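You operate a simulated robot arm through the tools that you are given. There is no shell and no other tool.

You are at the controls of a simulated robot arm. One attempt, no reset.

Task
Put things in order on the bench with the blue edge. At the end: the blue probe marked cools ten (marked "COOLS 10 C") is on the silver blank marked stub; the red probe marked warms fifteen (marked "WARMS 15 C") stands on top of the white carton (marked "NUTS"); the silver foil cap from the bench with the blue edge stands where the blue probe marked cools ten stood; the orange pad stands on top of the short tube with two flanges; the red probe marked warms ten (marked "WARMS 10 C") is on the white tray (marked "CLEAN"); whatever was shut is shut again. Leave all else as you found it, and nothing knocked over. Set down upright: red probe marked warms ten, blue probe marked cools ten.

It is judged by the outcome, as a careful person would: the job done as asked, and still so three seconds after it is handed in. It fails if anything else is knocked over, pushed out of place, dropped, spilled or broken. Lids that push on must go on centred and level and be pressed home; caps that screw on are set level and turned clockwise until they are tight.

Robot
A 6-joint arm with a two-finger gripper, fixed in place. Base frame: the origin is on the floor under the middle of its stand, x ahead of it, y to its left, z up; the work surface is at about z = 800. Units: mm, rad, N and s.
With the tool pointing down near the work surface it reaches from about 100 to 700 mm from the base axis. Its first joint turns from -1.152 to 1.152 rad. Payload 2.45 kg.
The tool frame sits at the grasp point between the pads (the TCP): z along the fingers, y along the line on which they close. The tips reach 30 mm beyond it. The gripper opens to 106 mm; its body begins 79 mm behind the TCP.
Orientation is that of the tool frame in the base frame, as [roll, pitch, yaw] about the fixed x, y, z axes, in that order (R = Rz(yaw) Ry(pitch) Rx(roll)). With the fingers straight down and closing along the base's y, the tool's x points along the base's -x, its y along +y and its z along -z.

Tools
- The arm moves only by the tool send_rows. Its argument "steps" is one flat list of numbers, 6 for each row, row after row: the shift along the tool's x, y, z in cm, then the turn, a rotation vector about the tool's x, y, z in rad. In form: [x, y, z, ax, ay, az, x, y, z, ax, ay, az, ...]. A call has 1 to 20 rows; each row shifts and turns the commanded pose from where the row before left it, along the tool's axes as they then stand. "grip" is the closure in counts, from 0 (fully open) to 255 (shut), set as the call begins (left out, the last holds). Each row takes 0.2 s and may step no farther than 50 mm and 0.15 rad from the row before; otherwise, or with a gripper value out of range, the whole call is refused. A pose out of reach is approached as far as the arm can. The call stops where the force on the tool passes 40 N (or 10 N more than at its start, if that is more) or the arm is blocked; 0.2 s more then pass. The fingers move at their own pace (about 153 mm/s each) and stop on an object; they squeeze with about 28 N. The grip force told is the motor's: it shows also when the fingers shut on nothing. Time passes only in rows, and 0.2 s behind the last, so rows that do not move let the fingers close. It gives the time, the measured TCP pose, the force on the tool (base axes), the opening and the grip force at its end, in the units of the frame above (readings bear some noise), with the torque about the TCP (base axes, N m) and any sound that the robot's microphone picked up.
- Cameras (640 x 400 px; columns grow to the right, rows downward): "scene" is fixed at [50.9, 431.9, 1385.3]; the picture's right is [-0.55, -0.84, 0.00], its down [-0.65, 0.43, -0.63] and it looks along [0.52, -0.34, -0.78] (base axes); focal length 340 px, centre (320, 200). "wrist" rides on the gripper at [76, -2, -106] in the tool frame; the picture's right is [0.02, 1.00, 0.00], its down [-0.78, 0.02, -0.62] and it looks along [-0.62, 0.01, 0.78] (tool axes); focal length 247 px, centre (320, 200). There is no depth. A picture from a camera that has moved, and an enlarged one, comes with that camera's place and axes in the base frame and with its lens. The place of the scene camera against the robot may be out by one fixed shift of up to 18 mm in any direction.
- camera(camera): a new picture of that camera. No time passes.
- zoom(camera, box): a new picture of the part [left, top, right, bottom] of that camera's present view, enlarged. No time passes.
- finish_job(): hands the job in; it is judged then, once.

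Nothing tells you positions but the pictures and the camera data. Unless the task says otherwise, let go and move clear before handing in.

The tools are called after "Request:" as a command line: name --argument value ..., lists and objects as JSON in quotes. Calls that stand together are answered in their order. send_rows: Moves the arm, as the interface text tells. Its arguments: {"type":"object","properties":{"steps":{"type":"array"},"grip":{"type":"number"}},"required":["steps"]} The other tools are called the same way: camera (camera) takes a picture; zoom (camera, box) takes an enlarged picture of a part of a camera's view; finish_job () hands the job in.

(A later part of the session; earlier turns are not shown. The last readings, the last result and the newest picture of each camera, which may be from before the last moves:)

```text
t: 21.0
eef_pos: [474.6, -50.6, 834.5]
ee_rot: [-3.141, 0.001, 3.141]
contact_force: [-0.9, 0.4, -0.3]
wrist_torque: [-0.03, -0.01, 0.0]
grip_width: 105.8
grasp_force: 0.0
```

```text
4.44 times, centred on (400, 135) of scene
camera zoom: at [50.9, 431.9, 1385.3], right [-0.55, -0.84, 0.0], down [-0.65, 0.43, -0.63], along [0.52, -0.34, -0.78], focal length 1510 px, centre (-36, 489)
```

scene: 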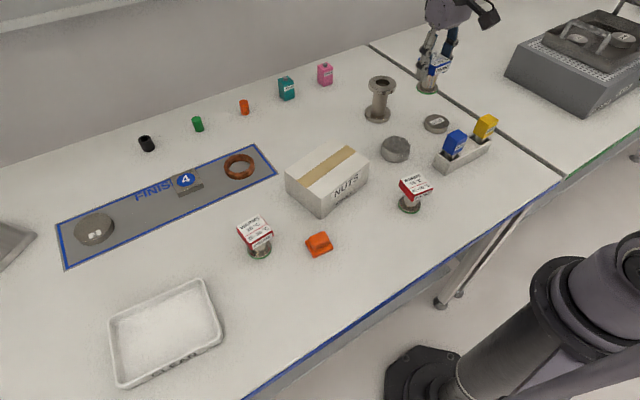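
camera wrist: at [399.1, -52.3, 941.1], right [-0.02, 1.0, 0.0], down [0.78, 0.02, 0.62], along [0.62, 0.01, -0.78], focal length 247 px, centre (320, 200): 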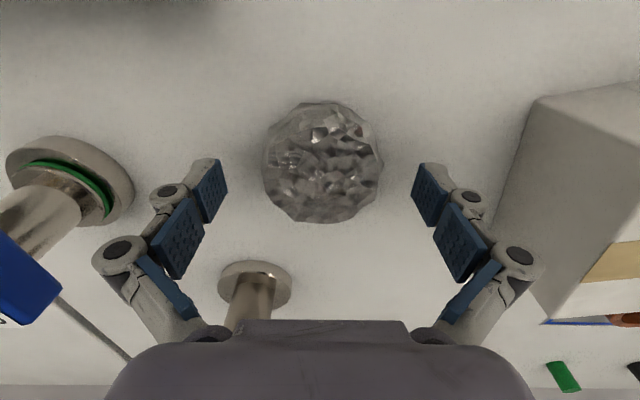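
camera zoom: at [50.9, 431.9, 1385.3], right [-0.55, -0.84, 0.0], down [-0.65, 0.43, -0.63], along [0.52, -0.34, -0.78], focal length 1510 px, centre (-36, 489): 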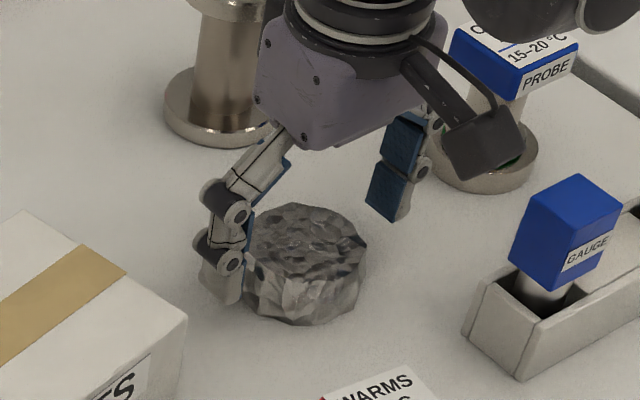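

The foil is centred between the pads, so I'll close on it.

Request:
send_rows --steps '[0, 0, 0, 0, 0, 0, 0, 0, 0, 0, 0, 0, 0, 0, 0, 0, 0, 0, 0, 0, 0, 0, 0, 0]' --grip 255

Request:
camera --camera "wrist"

Request:
zoom --camera "scene" --box '[350, 90, 450, 180]'

```text
t: 22.0
eef_pos: [475.4, -49.9, 834.7]
ee_rot: [3.141, 0.0, 3.14]
contact_force: [-0.6, 0.1, 4.0]
wrist_torque: [0.01, 0.0, -0.01]
grip_width: 64.4
grasp_force: 28.2
```

```text
taken
camera wrist: at [399.1, -52.2, 941.3], right [-0.02, 1.0, 0.0], down [0.78, 0.02, 0.62], along [0.62, 0.01, -0.78], focal length 247 px, centre (320, 200)
```

wrist: 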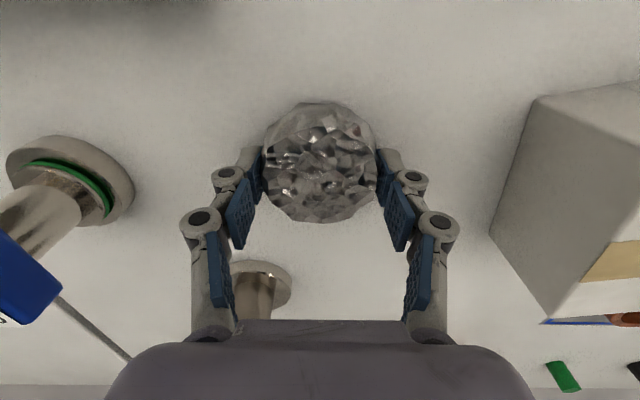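

```text
4.44 times, centred on (400, 135) of scene
camera zoom: at [50.8, 431.9, 1385.3], right [-0.55, -0.84, 0.0], down [-0.65, 0.43, -0.63], along [0.52, -0.34, -0.78], focal length 1510 px, centre (-36, 489)
```

zoom: 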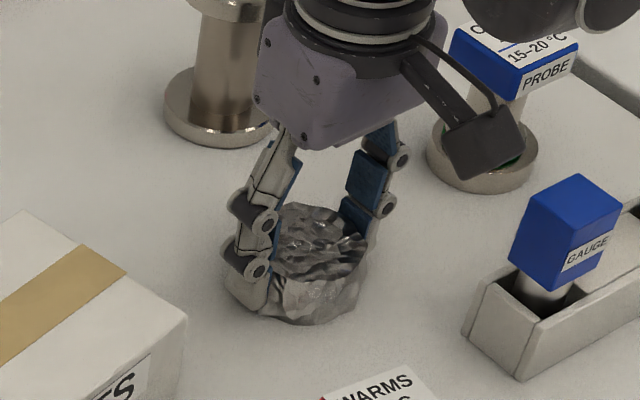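

Gripped at 64 mm. I'll lift a little and check that nothing is underneath and that it holds.

Request:
send_rows --steps '[0, 0, -0.5, 0, 0, 0, 0, 0, -1.0, 0, 0, 0, 0, 0, -1.5, 0, 0, 0, 0, 0, -2.0, 0, 0, 0, 0, 0, 0, 0, 0, 0]'

Request:
camera --camera "wrist"

Request:
zoom --camera "scene" --box '[340, 80, 460, 190]'

```text
t: 23.2
eef_pos: [476.4, -49.5, 886.7]
ee_rot: [3.141, 0.001, 3.14]
contact_force: [-0.4, -0.5, -0.1]
wrist_torque: [0.01, 0.06, 0.02]
grip_width: 64.4
grasp_force: 28.3
```

```text
taken
camera wrist: at [400.1, -51.1, 992.5], right [-0.02, 1.0, 0.0], down [0.78, 0.02, 0.62], along [0.62, 0.01, -0.78], focal length 247 px, centre (320, 200)
```

wrist: 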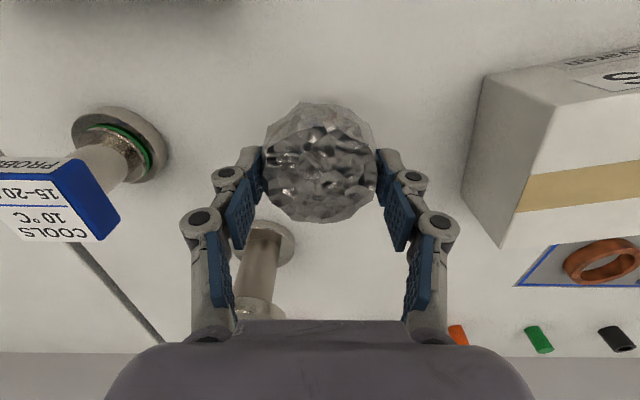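

```text
3.64 times, centred on (400, 135) of scene
camera zoom: at [50.9, 431.9, 1385.3], right [-0.55, -0.84, 0.0], down [-0.65, 0.43, -0.63], along [0.52, -0.34, -0.78], focal length 1235 px, centre (29, 436)
```

zoom: 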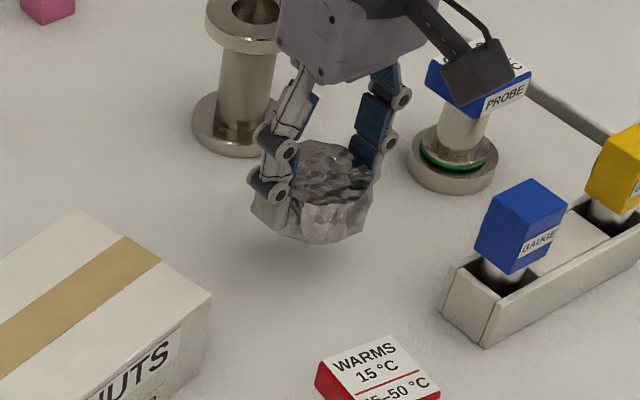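

The foil is held level with nothing beneath it. I'll carry it to where the blue probe stood, (654.5,129.5).

Request:
send_rows --steps '[0, 0, -3.2, 0, 0, 0, 0, 0, -3.1, 0, 0, 0, -2.24, 2.24, 0, 0, 0, 0, -2.24, 2.24, 0, 0, 0, 0, -2.24, 2.24, 0, 0, 0, 0, -2.24, 2.24, 0, 0, 0, 0, -2.24, 2.24, 0, 0, 0, 0, -2.24, 2.24, 0, 0, 0, 0, -2.24, 2.24, 0, 0, 0, 0, -2.24, 2.24, 0, 0, 0, 0, 0, 0, 0, 0, 0, 0]'

Request:
camera --camera "wrist"

Request:
camera --camera "scene"

```text
t: 25.6
eef_pos: [653.9, 128.0, 950.2]
ee_rot: [3.141, 0.003, -3.141]
contact_force: [-1.1, -0.5, 0.0]
wrist_torque: [-0.02, 0.03, 0.0]
grip_width: 64.9
grasp_force: 28.5
```

```text
taken
camera wrist: at [577.8, 127.3, 1055.9], right [-0.02, 1.0, 0.0], down [0.78, 0.02, 0.62], along [0.62, 0.01, -0.78], focal length 247 px, centre (320, 200)
```

wrist: 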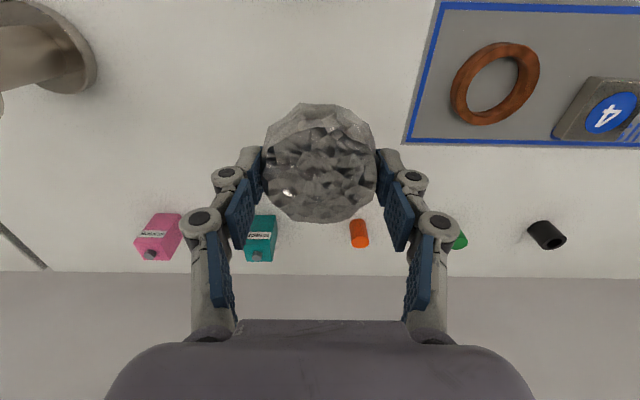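

```text
taken
```

scene: 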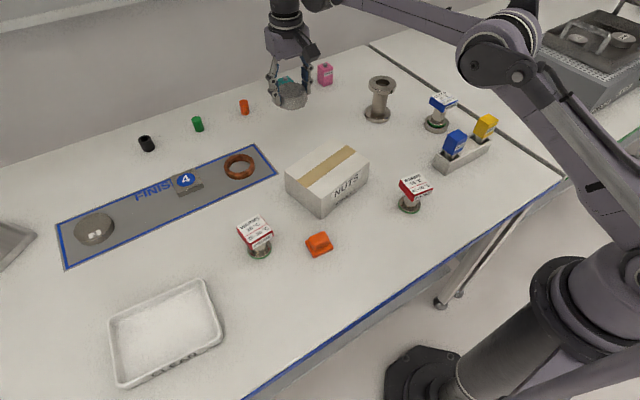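

Request:
send_rows --steps '[-0.05, 0.12, 3.4, 0, 0, 0, 0, 0, 3.4, 0, 0, 0, 0, 0, 3.0, 0, 0, 0, 0, 0, 1.0, 0, 0, 0, 0, 0, 0, 0, 0, 0]'

Request:
zoom --camera "scene" --box '[240, 80, 350, 170]'

```text
t: 26.8
eef_pos: [655.6, 128.9, 841.7]
ee_rot: [-3.141, 0.002, 3.141]
contact_force: [-0.8, 0.3, -0.2]
wrist_torque: [0.02, 0.0, 0.02]
grip_width: 64.4
grasp_force: 27.9
```

```text
4.44 times, centred on (295, 125) of scene
camera zoom: at [50.9, 431.9, 1385.3], right [-0.55, -0.84, 0.0], down [-0.65, 0.43, -0.63], along [0.52, -0.34, -0.78], focal length 1510 px, centre (431, 533)
```

zoom: 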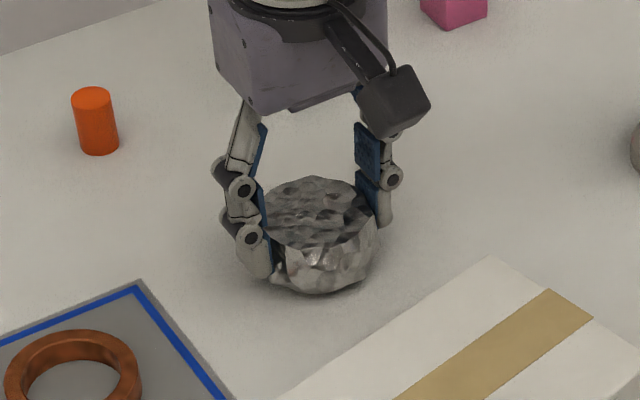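

Request:
send_rows --steps '[0, 0, 0.3, 0, 0, 0, 0, 0, 0.2, 0, 0, 0, 0, 0, 0.1, 0, 0, 0, 0, 0, 0, 0, 0, 0]'

```text
t: 27.8
eef_pos: [656.2, 129.7, 836.6]
ee_rot: [3.141, 0.002, 3.141]
contact_force: [-1.6, -0.1, -0.2]
wrist_torque: [-0.01, -0.01, 0.0]
grip_width: 64.5
grasp_force: 28.4
```

Request:
send_rows --steps '[0.05, 0, 0.1, 0, 0, 0, 0.05, 0, 0.1, 0, 0, 0, 0, 0, 0, 0, 0, 0]'

Request:
zoom --camera "scene" --box '[240, 80, 350, 170]'

```text
t: 28.6
eef_pos: [653.5, 129.9, 835.2]
ee_rot: [-3.141, 0.002, 3.141]
contact_force: [1.5, 2.1, 9.8]
wrist_torque: [0.07, -0.09, 0.02]
grip_width: 64.7
grasp_force: 27.6
```

```text
4.44 times, centred on (295, 125) of scene
camera zoom: at [50.7, 431.9, 1385.4], right [-0.55, -0.84, 0.0], down [-0.65, 0.43, -0.63], along [0.52, -0.34, -0.78], focal length 1510 px, centre (431, 533)
```

zoom: 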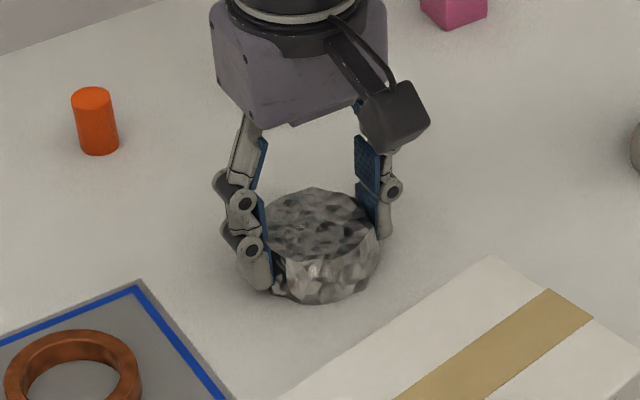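

The foil touches the bench at the probe's old spot. I'll release and rise.

Request:
send_rows --steps '[0, 0, 0, 0, 0, 0, 0, 0, 0, 0, 0, 0, 0, 0, 0, 0, 0, 0]' --grip 0

Request:
send_rows --steps '[0, 0, -2, 0, 0, 0, 0, 0, -4, 0, 0, 0, 0, 0, -4, 0, 0, 0, 0, 0, -4, 0, 0, 0, 0, 0, 0, 0, 0, 0]'

Request:
camera --camera "wrist"

Request:
zoom --camera "scene" --box '[240, 80, 350, 170]'

```text
t: 29.4
eef_pos: [654.2, 130.5, 834.7]
ee_rot: [-3.141, 0.003, 3.141]
contact_force: [-0.2, 0.5, -0.2]
wrist_torque: [-0.02, 0.0, 0.02]
grip_width: 105.9
grasp_force: 0.0
```

```text
t: 30.6
eef_pos: [655.2, 129.8, 975.3]
ee_rot: [-3.141, 0.002, -3.14]
contact_force: [0.2, -0.2, -1.1]
wrist_torque: [-0.01, -0.01, -0.03]
grip_width: 106.0
grasp_force: 0.1
```

```text
taken
camera wrist: at [579.0, 127.5, 1081.8], right [-0.02, 1.0, 0.0], down [0.78, 0.02, 0.62], along [0.62, 0.01, -0.78], focal length 247 px, centre (320, 200)
```

wrist: 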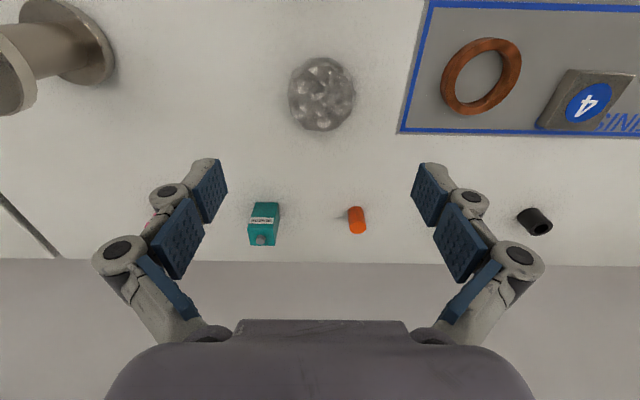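

```text
4.44 times, centred on (295, 125) of scene
camera zoom: at [50.9, 431.9, 1385.3], right [-0.55, -0.84, 0.0], down [-0.65, 0.43, -0.63], along [0.52, -0.34, -0.78], focal length 1510 px, centre (431, 533)
```

zoom: 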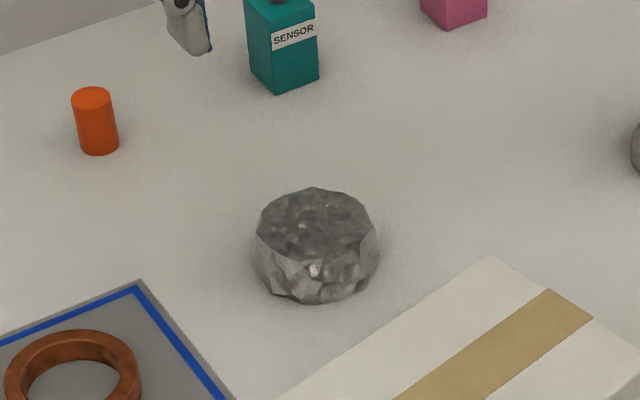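

The foil stands upright at the old spot. Next is the orange pad, so I'll move over it to look.

Request:
send_rows --steps '[3.76, 1.49, 0, 0, 0, 0, 3.76, 1.49, 0, 0, 0, 0, 3.76, 1.49, 0, 0, 0, 0, 3.76, 1.49, 0, 0, 0, 0, 3.76, 1.49, 0, 0, 0, 0, 3.76, 1.49, 0, 0, 0, 0, 3.76, 1.49, 0, 0, 0, 0, 3.76, 1.49, 0, 0, 0, 0, 0, 0, 0, 0, 0, 0]'

Request:
camera --camera "wrist"

Request:
zoom --camera "wrist" --box '[260, 50, 380, 140]'

Request:
zoom --camera "scene" --box '[280, 210, 360, 270]'

```text
t: 32.6
eef_pos: [353.8, 250.6, 974.3]
ee_rot: [-3.142, 0.001, -3.141]
contact_force: [-1.2, 0.4, 0.4]
wrist_torque: [0.02, 0.02, 0.03]
grip_width: 106.0
grasp_force: 0.0
```

```text
taken
camera wrist: at [278.4, 249.1, 1080.8], right [-0.02, 1.0, 0.0], down [0.78, 0.02, 0.62], along [0.62, 0.01, -0.78], focal length 247 px, centre (320, 200)
```

wrist: 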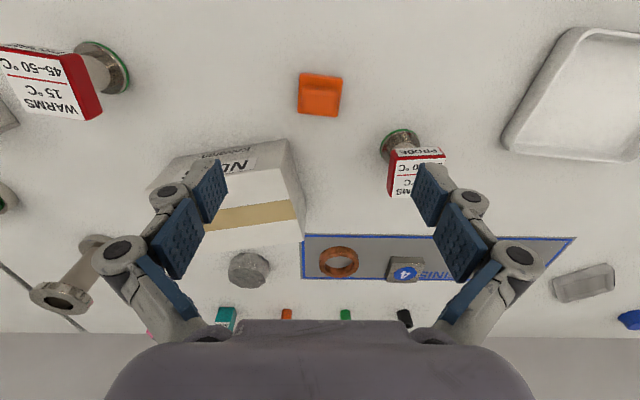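

```text
4.44 times, centred on (320, 95) of wrist
camera zoom: at [278.4, 249.1, 1080.8], right [-0.02, 1.0, 0.0], down [0.78, 0.02, 0.62], along [0.62, 0.01, -0.78], focal length 1098 px, centre (320, 667)
```

zoom: 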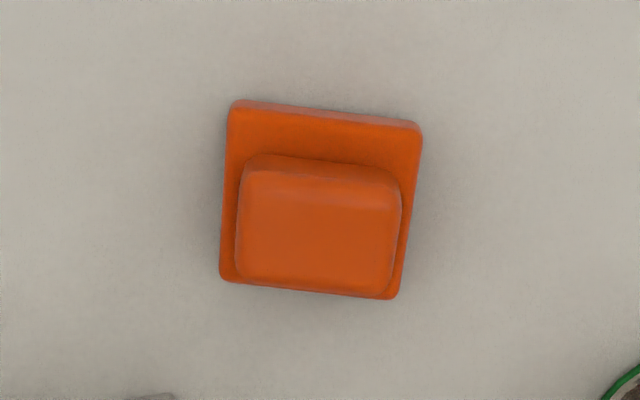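

```text
6.67 times, centred on (320, 240) of scene
camera zoom: at [50.8, 431.9, 1385.3], right [-0.55, -0.84, 0.0], down [-0.65, 0.43, -0.63], along [0.52, -0.34, -0.78], focal length 2265 px, centre (320, -67)
```

zoom: 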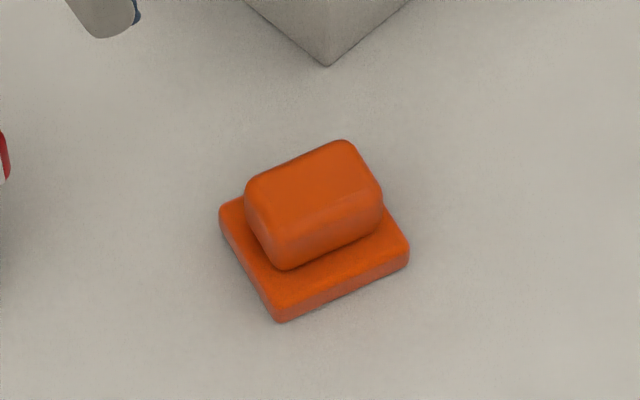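

The pad is centred at (355,249): a 43 mm plate with a 36×26 mm block on top up to about z 828, turned about -0.1 rad. I'll align and descend to grip the upper block.

Request:
send_rows --steps '[-0.12, -0.18, 0, 0, 0, 0, 0, 0, 0, 0, 0, 0.097, 0, 0, 3.2, 0, 0, 0, 0, 0, 3.2, 0, 0, 0, 0, 0, 3.0, 0, 0, 0, 0, 0, 0, 0, 0, 0]'

Request:
camera --camera "wrist"

Request:
zoom --camera "wrist" --box '[250, 90, 390, 190]'

```text
t: 34.0
eef_pos: [353.9, 247.5, 878.6]
ee_rot: [-3.14, 0.003, 3.045]
contact_force: [0.6, 0.8, -0.2]
wrist_torque: [-0.01, 0.0, -0.02]
grip_width: 106.0
grasp_force: 0.1
```

```text
taken
camera wrist: at [277.7, 252.7, 985.7], right [0.08, 1.0, 0.0], down [0.78, -0.06, 0.62], along [0.62, -0.05, -0.78], focal length 247 px, centre (320, 200)
```

wrist: 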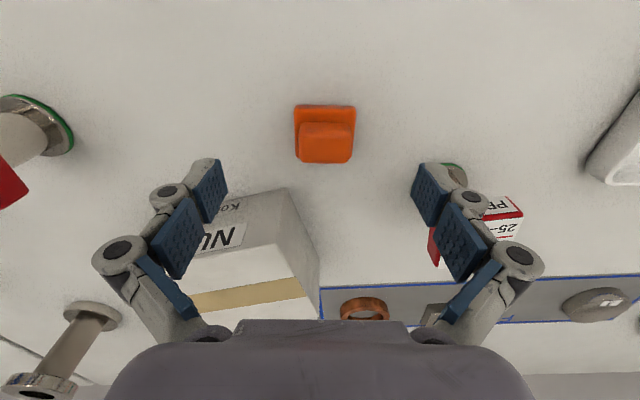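

```text
4.00 times, centred on (320, 140) of wrist
camera zoom: at [277.7, 252.7, 985.7], right [0.08, 1.0, 0.0], down [0.78, -0.06, 0.62], along [0.62, -0.05, -0.78], focal length 988 px, centre (320, 440)
```

zoom: 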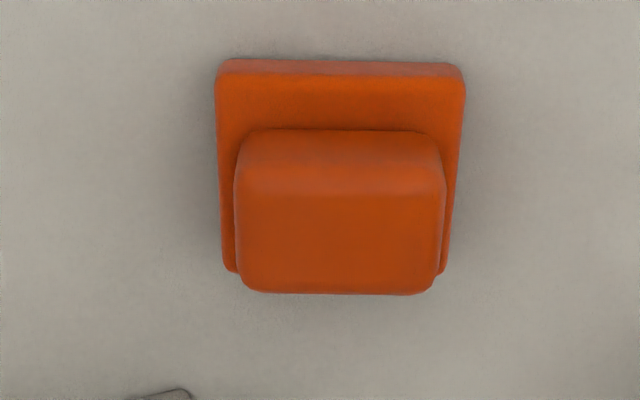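

Request:
send_rows --steps '[-0.27, 0.22, 0, 0, 0, 0, 0, 0, 1.8, 0, 0, 0, 0, 0, 1.8, 0, 0, 0, 0, 0, 0, 0, 0, 0]'

Request:
camera --camera "wrist"

Request:
zoom --camera "scene" --box '[270, 200, 370, 280]'

```text
t: 35.0
eef_pos: [357.9, 249.4, 842.9]
ee_rot: [-3.141, 0.001, 3.045]
contact_force: [0.3, 0.2, 0.1]
wrist_torque: [-0.04, 0.04, 0.0]
grip_width: 105.9
grasp_force: 0.2
```

```text
taken
camera wrist: at [281.9, 254.9, 949.2], right [0.07, 1.0, 0.0], down [0.78, -0.06, 0.62], along [0.62, -0.05, -0.78], focal length 247 px, centre (320, 200)
```

wrist: 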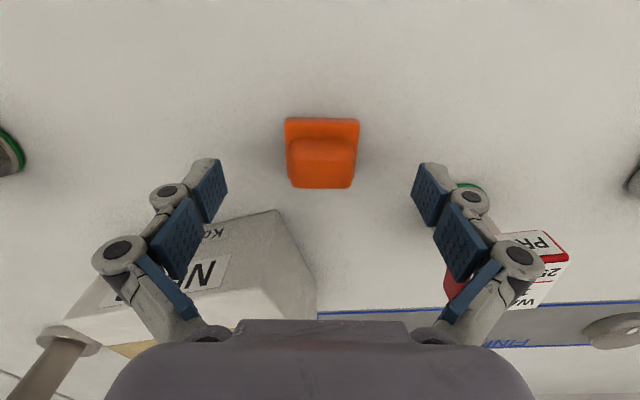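

```text
5.00 times, centred on (320, 240) of scene
camera zoom: at [50.9, 431.9, 1385.3], right [-0.55, -0.84, 0.0], down [-0.65, 0.43, -0.63], along [0.52, -0.34, -0.78], focal length 1698 px, centre (320, 0)
```

zoom: 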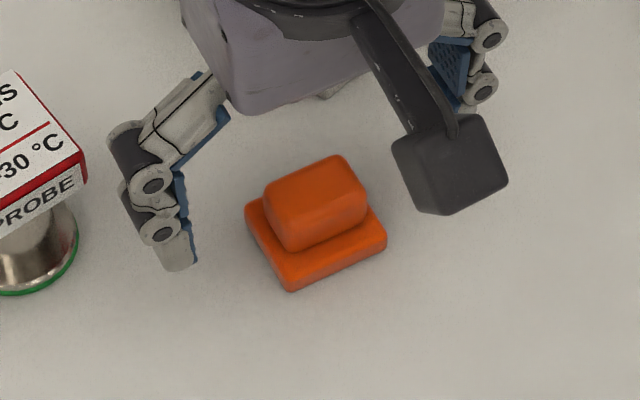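

Centred now, so I'll close on the pad's block.

Request:
send_rows --steps '[0, 0, 0, 0, 0, 0, 0, 0, 0, 0, 0, 0, 0, 0, 0, 0, 0, 0, 0, 0, 0, 0, 0, 0]' --grip 255

Request:
camera --camera "wrist"

Request:
zoom --camera "scene" --box '[270, 200, 370, 280]'

```text
t: 36.0
eef_pos: [357.2, 249.8, 843.1]
ee_rot: [3.141, 0.001, 3.045]
contact_force: [-0.3, 0.4, 0.1]
wrist_torque: [-0.03, -0.01, 0.01]
grip_width: 34.7
grasp_force: 28.3
```

```text
taken
camera wrist: at [281.9, 254.9, 949.4], right [0.07, 1.0, 0.0], down [0.78, -0.06, 0.62], along [0.62, -0.05, -0.78], focal length 247 px, centre (320, 200)
```

wrist: 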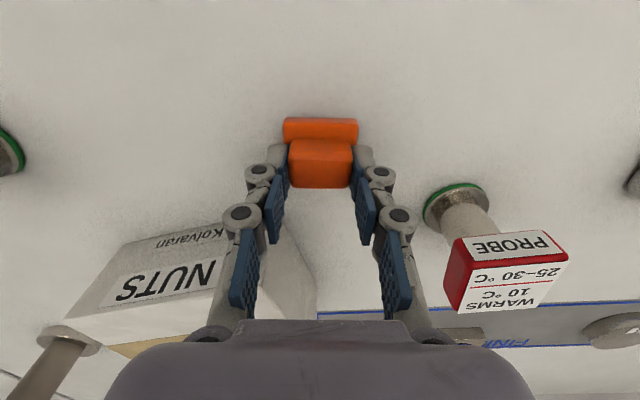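

```text
5.00 times, centred on (320, 240) of scene
camera zoom: at [50.9, 431.9, 1385.3], right [-0.55, -0.84, 0.0], down [-0.65, 0.43, -0.63], along [0.52, -0.34, -0.78], focal length 1698 px, centre (320, 0)
```

zoom: 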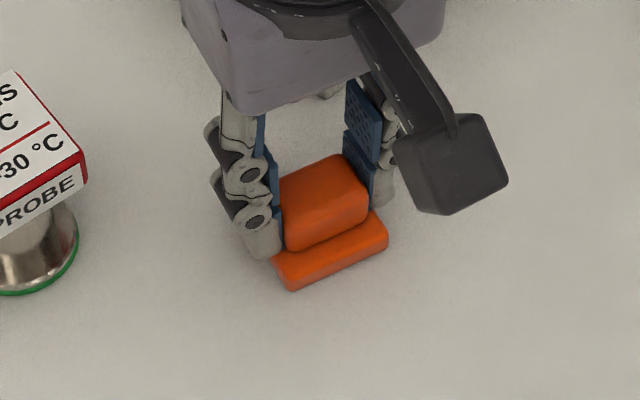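

Gripped at 34.7 mm on the block. I'll lift and carry it towards the flanged tube, stopping to one side to measure the tube's top.

Request:
send_rows --steps '[0, 0, -0.5, 0, 0, 0, 0, 0, -1.0, 0, 0, 0, 0, 0, -2.0, 0, 0, 0, 0, 0, 0, 0, 0, 0]'

Request:
zoom --camera "scene" --box '[270, 180, 370, 270]'

Request:
zoom --camera "wrist" --box '[240, 90, 400, 210]'

```text
t: 37.0
eef_pos: [358.0, 249.6, 878.5]
ee_rot: [3.141, 0.004, 3.046]
contact_force: [-0.3, 0.4, 0.4]
wrist_torque: [0.0, 0.01, 0.01]
grip_width: 34.6
grasp_force: 27.8
```

```text
4.44 times, centred on (320, 225) of scene
camera zoom: at [50.9, 431.9, 1385.3], right [-0.55, -0.84, 0.0], down [-0.65, 0.43, -0.63], along [0.52, -0.34, -0.78], focal length 1510 px, centre (320, 89)
```

zoom: 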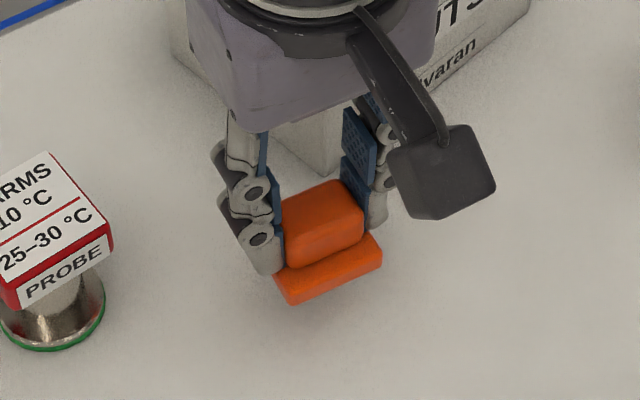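

```text
3.33 times, centred on (320, 150) of wrist
camera zoom: at [282.2, 255.2, 984.6], right [0.07, 1.0, 0.0], down [0.78, -0.06, 0.62], along [0.62, -0.05, -0.78], focal length 823 px, centre (320, 367)
```

zoom: 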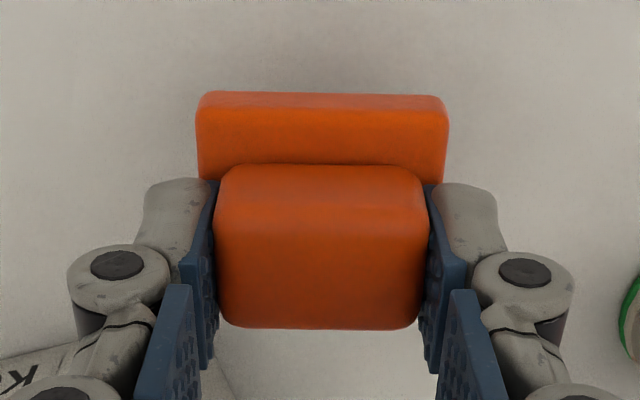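

Request:
send_rows --steps '[0, 0, -4.0, 0, 0, 0, 0, 0, -4.0, 0, 0, 0, 0, 0, -4.0, 0, 0, 0, 0, 0, 0, 0, 0, -0.097, -2.33, -2.65, 0, 0, 0, 0, -2.33, -2.65, 0, 0, 0, 0, -2.33, -2.65, 0, 0, 0, 0, -2.33, -2.65, 0, 0, 0, 0, -2.33, -2.65, 0, 0, 0, 0, -2.33, -2.65, 0, 0, 0, 0, -2.33, -2.65, 0, 0, 0, 0, -2.33, -2.65, 0, 0, 0, 0, -2.33, -2.65, 0, 0, 0, 0, -2.33, -2.65, 0, 0, 0, 0, 0, 0, 0, 0, 0, 0]'

Request:
camera --camera "wrist"

Request:
zoom --camera "wrist" --box '[150, 60, 310, 180]'

Request:
camera --camera "scene"

```text
t: 40.2
eef_pos: [591.3, -15.4, 999.5]
ee_rot: [-3.142, 0.003, -3.141]
contact_force: [0.5, 0.1, -1.1]
wrist_torque: [0.05, 0.03, 0.01]
grip_width: 34.9
grasp_force: 28.0
```

```text
taken
camera wrist: at [515.0, -17.5, 1105.8], right [-0.02, 1.0, 0.0], down [0.78, 0.02, 0.62], along [0.62, 0.01, -0.78], focal length 247 px, centre (320, 200)
```

wrist: 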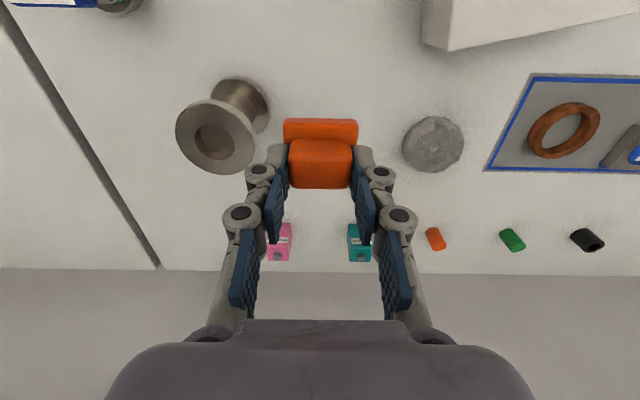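

```text
3.33 times, centred on (230, 120) of wrist
camera zoom: at [515.0, -17.5, 1105.8], right [-0.02, 1.0, 0.0], down [0.78, 0.02, 0.62], along [0.62, 0.01, -0.78], focal length 823 px, centre (620, 467)
```

zoom: 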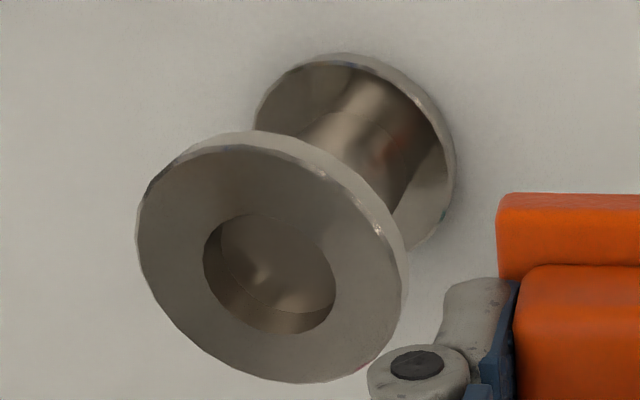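

```text
taken
```

scene: 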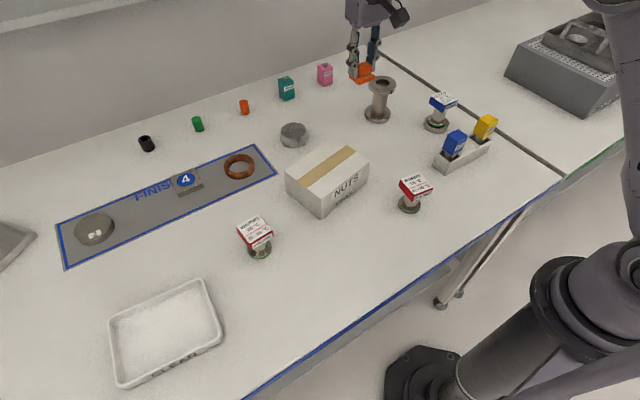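

The tube's axis now comes out near (612,-109), with its top at about z 900–905. I'll move above it and check the alignment visually before lowering.

Request:
send_rows --steps '[-0.69, -3.12, 0, 0, 0, 0, -0.69, -3.12, 0, 0, 0, 0, -0.69, -3.12, 0, 0, 0, 0, 0, 0, 1.5, 0, 0, 0, 0, 0, 0, 0, 0, 0]'

Request:
camera --camera "wrist"

Request:
zoom --camera "wrist" --box '[250, 50, 390, 160]'

Request:
zoom --camera "scene" --box '[320, 40, 440, 140]'

```text
t: 41.4
eef_pos: [610.5, -108.7, 983.7]
ee_rot: [-3.141, 0.003, 3.141]
contact_force: [-0.2, -0.6, -0.7]
wrist_torque: [0.0, -0.01, 0.02]
grip_width: 34.6
grasp_force: 27.7
```

```text
taken
camera wrist: at [534.0, -110.5, 1089.3], right [-0.02, 1.0, 0.0], down [0.78, 0.02, 0.62], along [0.62, 0.01, -0.78], focal length 247 px, centre (320, 200)
```

wrist: 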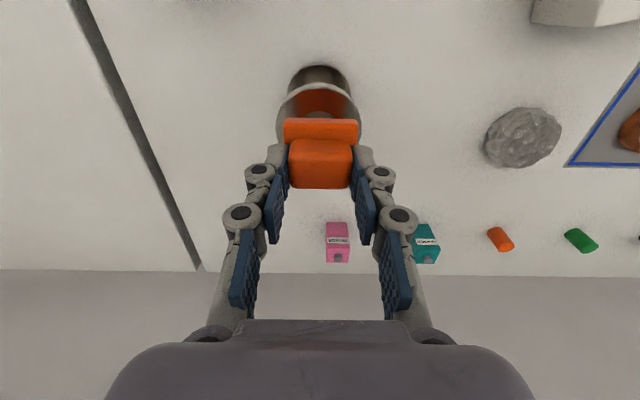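

```text
3.64 times, centred on (320, 105) of wrist
camera zoom: at [534.0, -110.5, 1089.3], right [-0.02, 1.0, 0.0], down [0.78, 0.02, 0.62], along [0.62, 0.01, -0.78], focal length 898 px, centre (320, 546)
```

zoom: 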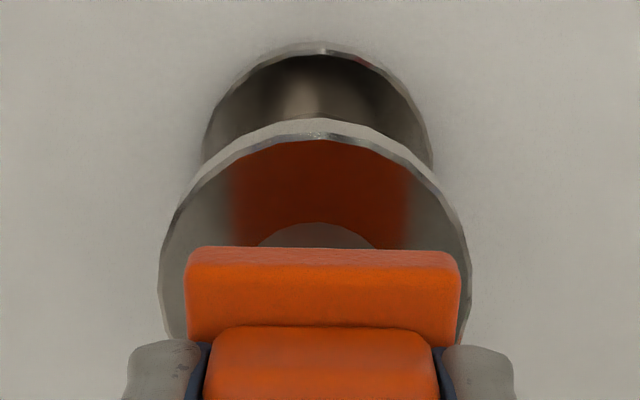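

```text
4.00 times, centred on (380, 90) of scene
camera zoom: at [50.9, 431.9, 1385.3], right [-0.55, -0.84, 0.0], down [-0.65, 0.43, -0.63], along [0.52, -0.34, -0.78], focal length 1359 px, centre (80, 640)
```

zoom: 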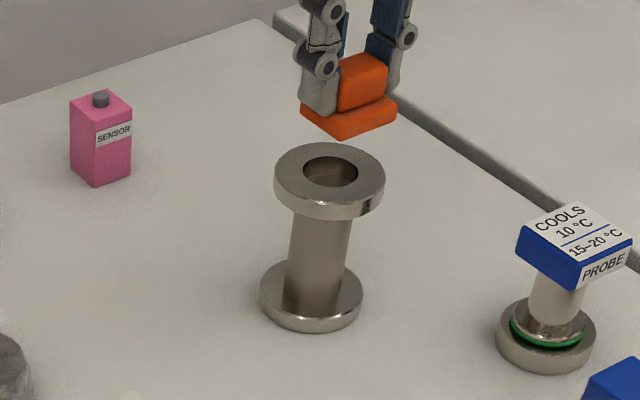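

The tube's axis is at (614.5,-110.7) with its top near z 900. I'll shift forward 4.5 mm and lower towards contact at about z 943.

Request:
send_rows --steps '[-0.45, -0.15, 0, 0, 0, 0, 0, 0, 1.2, 0, 0, 0, 0, 0, 1.2, 0, 0, 0, 0, 0, 0, 0, 0, 0]'

Request:
zoom --camera "wrist" --box '[250, 50, 390, 160]'

Request:
zoom --camera "scene" --box '[330, 40, 430, 130]'

```text
t: 42.4
eef_pos: [614.6, -112.5, 958.8]
ee_rot: [-3.14, 0.0, 3.141]
contact_force: [0.7, -0.1, -0.6]
wrist_torque: [-0.01, 0.04, -0.03]
grip_width: 34.8
grasp_force: 27.6
```

```text
3.64 times, centred on (320, 105) of wrist
camera zoom: at [539.6, -113.5, 1065.7], right [-0.02, 1.0, 0.0], down [0.78, 0.02, 0.62], along [0.62, 0.01, -0.78], focal length 898 px, centre (320, 546)
```

zoom: 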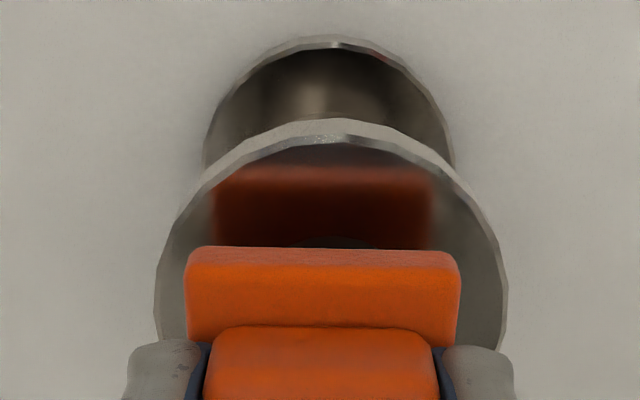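

```text
4.44 times, centred on (380, 85) of scene
camera zoom: at [50.9, 431.9, 1385.3], right [-0.55, -0.84, 0.0], down [-0.65, 0.43, -0.63], along [0.52, -0.34, -0.78], focal length 1510 px, centre (53, 711)
```

zoom: 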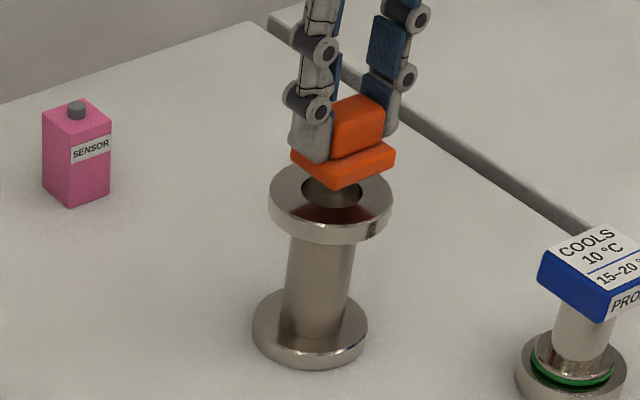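

Request:
send_rows --steps '[0.05, 0.17, 0, 0, 0, 0, 0, 0, 0.8, 0, 0, 0, 0, 0, 0.3, 0, 0, 0, 0, 0, 0, 0, 0, 0]'

Request:
zoom --camera "scene" --box '[330, 40, 430, 130]'

Request:
zoom --camera "wrist" --box '[250, 50, 390, 160]'

```text
t: 43.4
eef_pos: [615.1, -109.1, 947.4]
ee_rot: [3.14, 0.001, -3.141]
contact_force: [-0.4, -0.2, -0.4]
wrist_torque: [0.01, -0.02, -0.01]
grip_width: 34.9
grasp_force: 28.3
```

```text
4.44 times, centred on (380, 85) of scene
camera zoom: at [50.9, 431.9, 1385.3], right [-0.55, -0.84, 0.0], down [-0.65, 0.43, -0.63], along [0.52, -0.34, -0.78], focal length 1510 px, centre (53, 711)
```

zoom: 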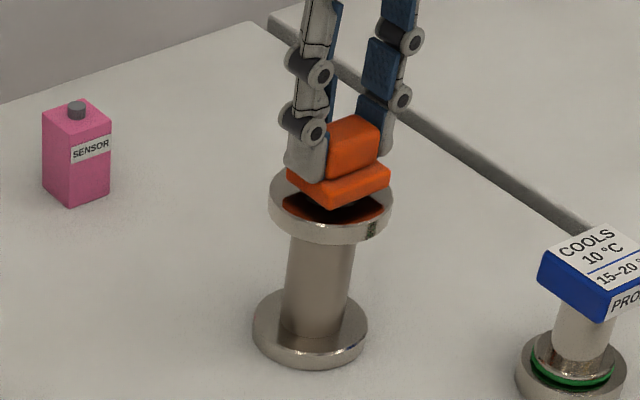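

```text
3.64 times, centred on (320, 105) of wrist
camera zoom: at [538.9, -111.8, 1054.5], right [-0.02, 1.0, 0.0], down [0.78, 0.02, 0.62], along [0.62, 0.01, -0.78], focal length 898 px, centre (320, 546)
```

zoom: 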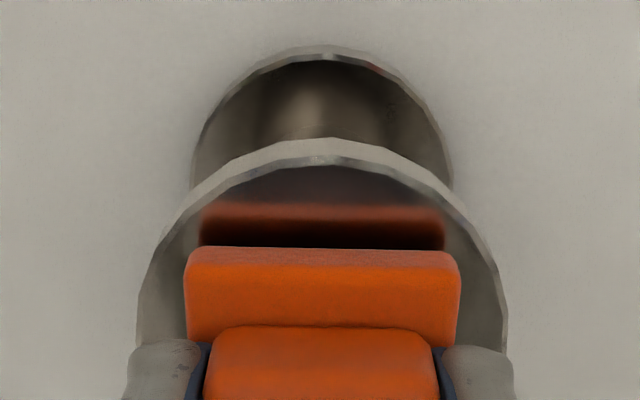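

Request:
send_rows --steps '[0, 0, 0.2, 0, 0, 0, 0, 0, 0.1, 0, 0, 0, 0, 0, 0, 0, 0, 0]'

Request:
zoom --camera "scene" --box '[350, 60, 410, 110]'

```text
t: 44.2
eef_pos: [614.3, -109.1, 946.2]
ee_rot: [3.141, 0.002, -3.14]
contact_force: [0.2, 0.2, -0.6]
wrist_torque: [-0.02, 0.02, 0.0]
grip_width: 34.8
grasp_force: 27.7
```

```text
8.00 times, centred on (380, 85) of scene
camera zoom: at [50.9, 431.9, 1385.3], right [-0.55, -0.84, 0.0], down [-0.65, 0.43, -0.63], along [0.52, -0.34, -0.78], focal length 2718 px, centre (-160, 1120)
```

zoom: 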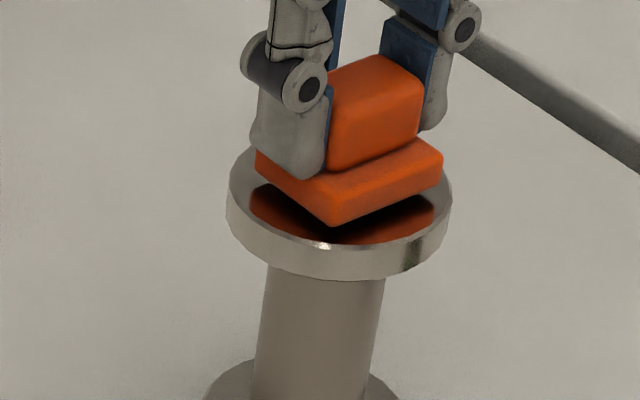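

Request:
send_rows --steps '[0, 0, 0.15, 0, 0, 0, 0, 0, 0.1, 0, 0, 0, 0, 0, 0, 0, 0, 0]'

Request:
zoom --camera "scene" --box '[350, 60, 410, 110]'

```text
t: 45.0
eef_pos: [614.4, -108.0, 943.5]
ee_rot: [3.141, 0.001, 3.141]
contact_force: [-0.8, -0.5, 0.1]
wrist_torque: [-0.01, -0.01, -0.01]
grip_width: 34.7
grasp_force: 28.3
```

```text
8.00 times, centred on (380, 85) of scene
camera zoom: at [50.9, 431.9, 1385.3], right [-0.55, -0.84, 0.0], down [-0.65, 0.43, -0.63], along [0.52, -0.34, -0.78], focal length 2718 px, centre (-160, 1120)
```

zoom: 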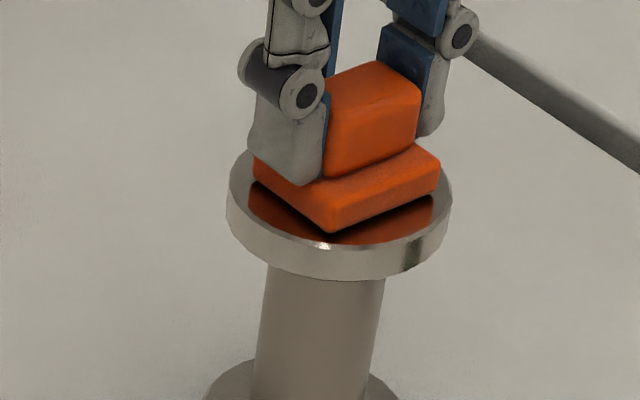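

Request:
send_rows --steps '[0, -0.1, 0.1, 0, 0, 0, 0, 0, 0.05, 0, 0, 0, 0, 0, 0, 0, 0, 0]'

Request:
zoom --camera "scene" --box '[350, 60, 410, 110]'

Request:
zoom --camera "wrist" --box '[250, 50, 390, 160]'

```text
t: 45.8
eef_pos: [615.2, -109.5, 941.9]
ee_rot: [-3.141, 0.001, -3.141]
contact_force: [2.9, 2.2, 19.7]
wrist_torque: [0.06, -0.08, 0.0]
grip_width: 35.0
grasp_force: 27.7
```

```text
8.00 times, centred on (380, 85) of scene
camera zoom: at [50.6, 432.0, 1385.3], right [-0.55, -0.84, 0.0], down [-0.65, 0.43, -0.63], along [0.52, -0.34, -0.78], focal length 2718 px, centre (-160, 1120)
```

zoom: 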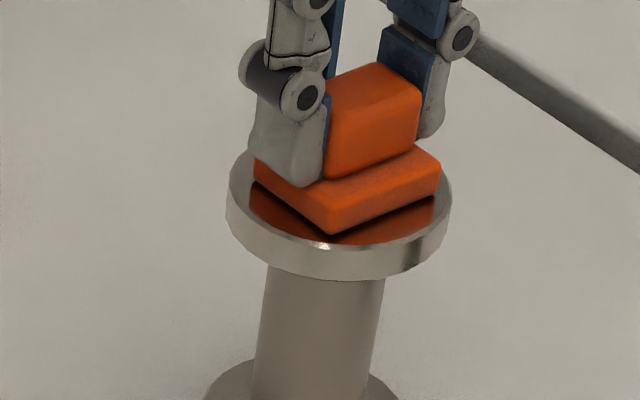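

```text
3.64 times, centred on (320, 105) of wrist
camera zoom: at [539.3, -110.9, 1049.0], right [-0.02, 1.0, 0.0], down [0.78, 0.02, 0.62], along [0.62, 0.01, -0.78], focal length 898 px, centre (320, 546)
```

zoom: 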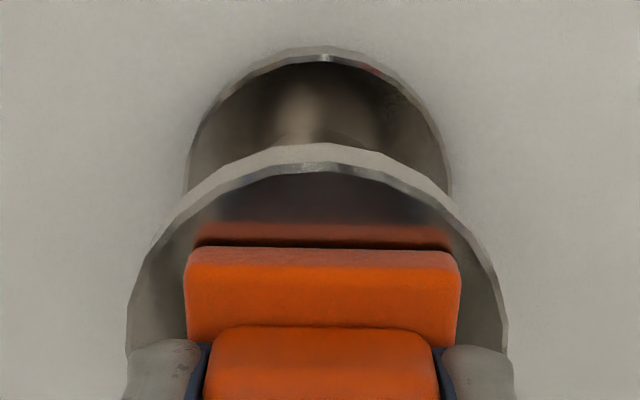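

Contact with the tube's top. I'll ease off slightly, release, and rise.

Request:
send_rows --steps '[0, 0, -0.1, 0, 0, 0, 0, 0, 0, 0, 0, 0]'

Request:
send_rows --steps '[0, 0, 0, 0, 0, 0, 0, 0, 0, 0, 0, 0, 0, 0, 0, 0, 0, 0]' --grip 80

Request:
zoom --camera "scene" --box '[340, 50, 420, 120]'

```text
t: 46.4
eef_pos: [616.0, -110.5, 941.6]
ee_rot: [3.141, 0.001, 3.141]
contact_force: [1.4, 4.1, 12.3]
wrist_torque: [0.15, -0.08, 0.02]
grip_width: 35.0
grasp_force: 28.1
```

```text
t: 47.2
eef_pos: [615.2, -108.5, 942.6]
ee_rot: [3.142, 0.0, -3.141]
contact_force: [0.3, 0.6, 0.0]
wrist_torque: [0.03, -0.01, 0.01]
grip_width: 72.6
grasp_force: 0.1
```

```text
5.71 times, centred on (380, 85) of scene
camera zoom: at [50.9, 431.9, 1385.3], right [-0.55, -0.84, 0.0], down [-0.65, 0.43, -0.63], along [0.52, -0.34, -0.78], focal length 1941 px, centre (-23, 857)
```

zoom: 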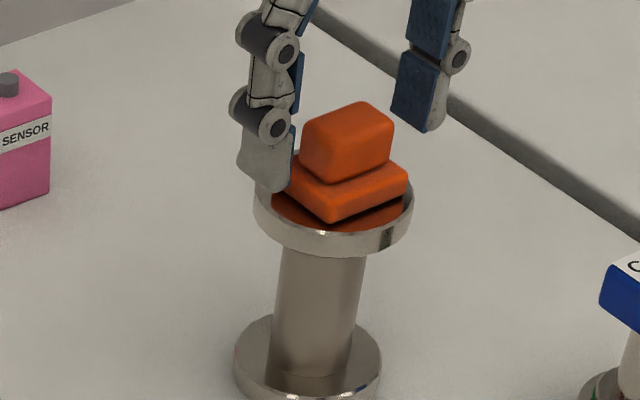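

The pad sits on the tube. I'll rise clear and check from above.

Request:
send_rows --steps '[0, 0, -1.5, 0, 0, 0, 0, 0, -3, 0, 0, 0, 0, 0, -3, 0, 0, 0, 0, 0, 0, 0, 0, 0]' --grip 60

Request:
camera --camera "wrist"

Request:
zoom --camera "scene" --box '[340, 50, 420, 130]'

```text
t: 48.2
eef_pos: [616.6, -109.4, 1019.0]
ee_rot: [3.141, 0.003, 3.141]
contact_force: [0.5, 0.2, 0.1]
wrist_torque: [0.0, -0.03, 0.0]
grip_width: 81.1
grasp_force: 0.1
```

```text
taken
camera wrist: at [539.7, -110.4, 1124.9], right [-0.02, 1.0, 0.0], down [0.78, 0.02, 0.62], along [0.62, 0.01, -0.78], focal length 247 px, centre (320, 200)
```

wrist: 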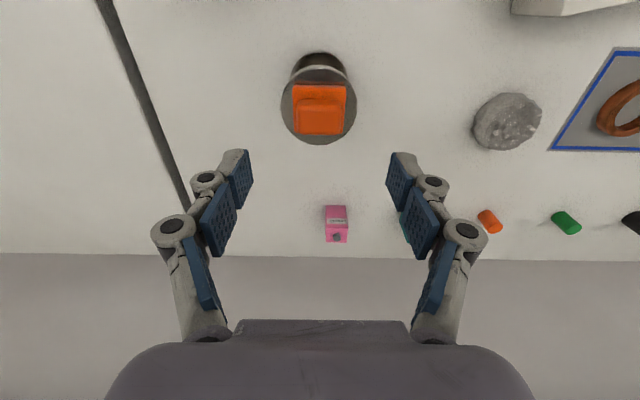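

```text
5.00 times, centred on (380, 90) of scene
camera zoom: at [50.9, 431.9, 1385.3], right [-0.55, -0.84, 0.0], down [-0.65, 0.43, -0.63], along [0.52, -0.34, -0.78], focal length 1698 px, centre (20, 750)
```

zoom: 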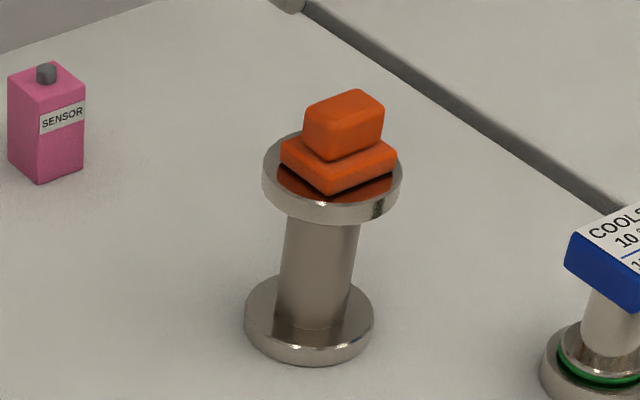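

The pad is centred on the tube. Next is the red WARMS 15 probe, so I'll move over it to measure.

Request:
send_rows --steps '[3.15, 1.54, 0.35, 0, 0, 0, 3.15, 1.54, 0.35, 0, 0, 0, 3.15, 1.54, 0.35, 0, 0, 0, 3.15, 1.54, 0.35, 0, 0, 0, 3.15, 1.54, 0.35, 0, 0, 0, 3.15, 1.54, 0.35, 0, 0, 0, 3.15, 1.54, 0.35, 0, 0, 0, 3.15, 1.54, 0.35, 0, 0, 0, 3.15, 1.54, 0.35, 0, 0, 0, 0, 0, 0, 0, 0, 0]' --grip 0

Request:
camera --camera "wrist"

Request:
zoom --camera "wrist" --box '[250, 50, 390, 150]'

```text
t: 50.4
eef_pos: [330.6, 30.6, 985.8]
ee_rot: [-3.141, 0.002, 3.141]
contact_force: [-1.1, 0.8, 0.3]
wrist_torque: [-0.02, 0.01, 0.0]
grip_width: 105.9
grasp_force: 0.0
```

```text
taken
camera wrist: at [255.2, 28.4, 1092.0], right [-0.02, 1.0, 0.0], down [0.78, 0.02, 0.62], along [0.62, 0.01, -0.78], focal length 247 px, centre (320, 200)
```

wrist: 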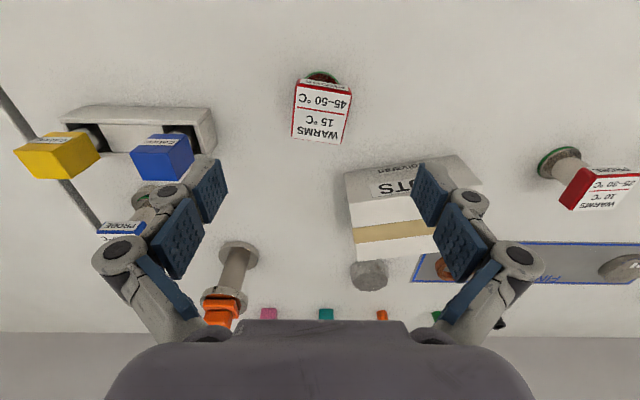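

```text
4.00 times, centred on (320, 100) of wrist
camera zoom: at [255.2, 28.4, 1092.0], right [-0.02, 1.0, 0.0], down [0.78, 0.02, 0.62], along [0.62, 0.01, -0.78], focal length 988 px, centre (320, 600)
```

zoom: 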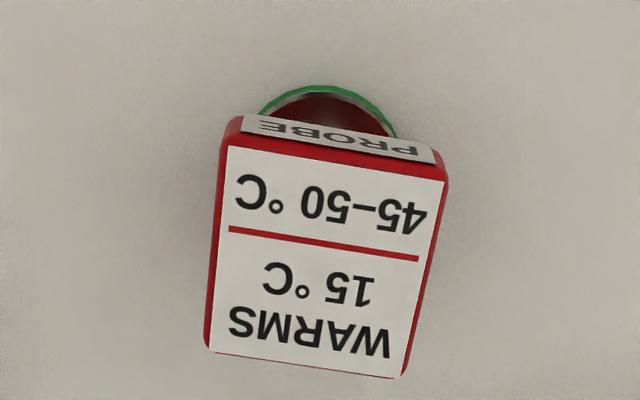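

Red 15 stands at (335.4,29.2), turned -0.13 rad. Before picking it up I'll take one clear look at the carton top to measure its target spot.

Request:
send_rows --steps '[-2.4, 3.2, 0, 0, 0, 0, -2.4, 3.2, 0, 0, 0, 0, -2.4, 3.2, 0, 0, 0, 0, -2.4, 3.2, 0, 0, 0, 0, 0, 0, 0, 0, 0, 0]'

Request:
camera --camera "wrist"

Request:
zoom --camera "wrist" --box '[210, 40, 430, 200]'

```text
t: 51.6
eef_pos: [427.3, 161.2, 984.3]
ee_rot: [-3.141, 0.001, -3.141]
contact_force: [-0.7, 0.2, -0.5]
wrist_torque: [-0.01, 0.0, -0.01]
grip_width: 106.1
grasp_force: 0.1
```

```text
taken
camera wrist: at [351.3, 158.5, 1091.3], right [-0.02, 1.0, 0.0], down [0.78, 0.02, 0.62], along [0.62, 0.01, -0.78], focal length 247 px, centre (320, 200)
```

wrist: 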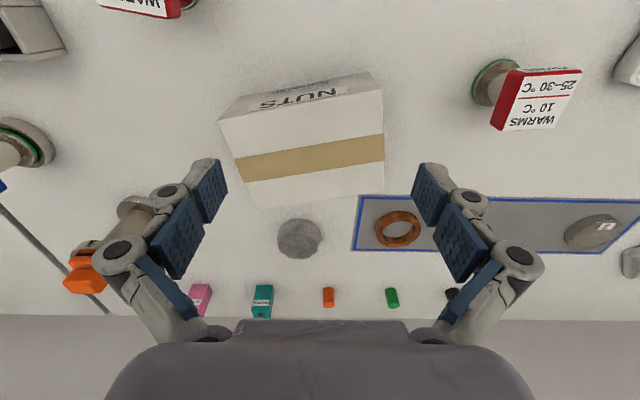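

```text
2.50 times, centred on (320, 120) of wrist
camera zoom: at [351.3, 158.5, 1091.3], right [-0.02, 1.0, 0.0], down [0.78, 0.02, 0.62], along [0.62, 0.01, -0.78], focal length 617 px, centre (320, 400)
```

zoom: 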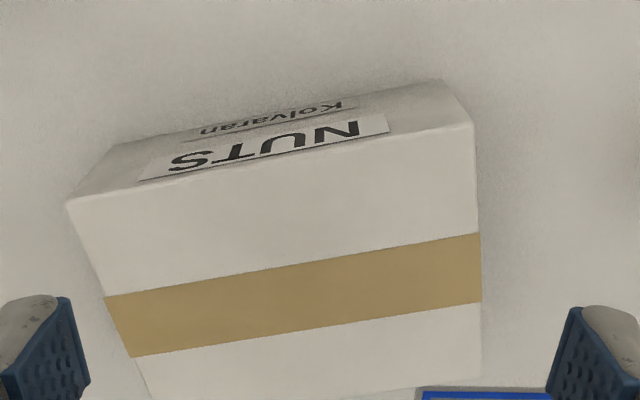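

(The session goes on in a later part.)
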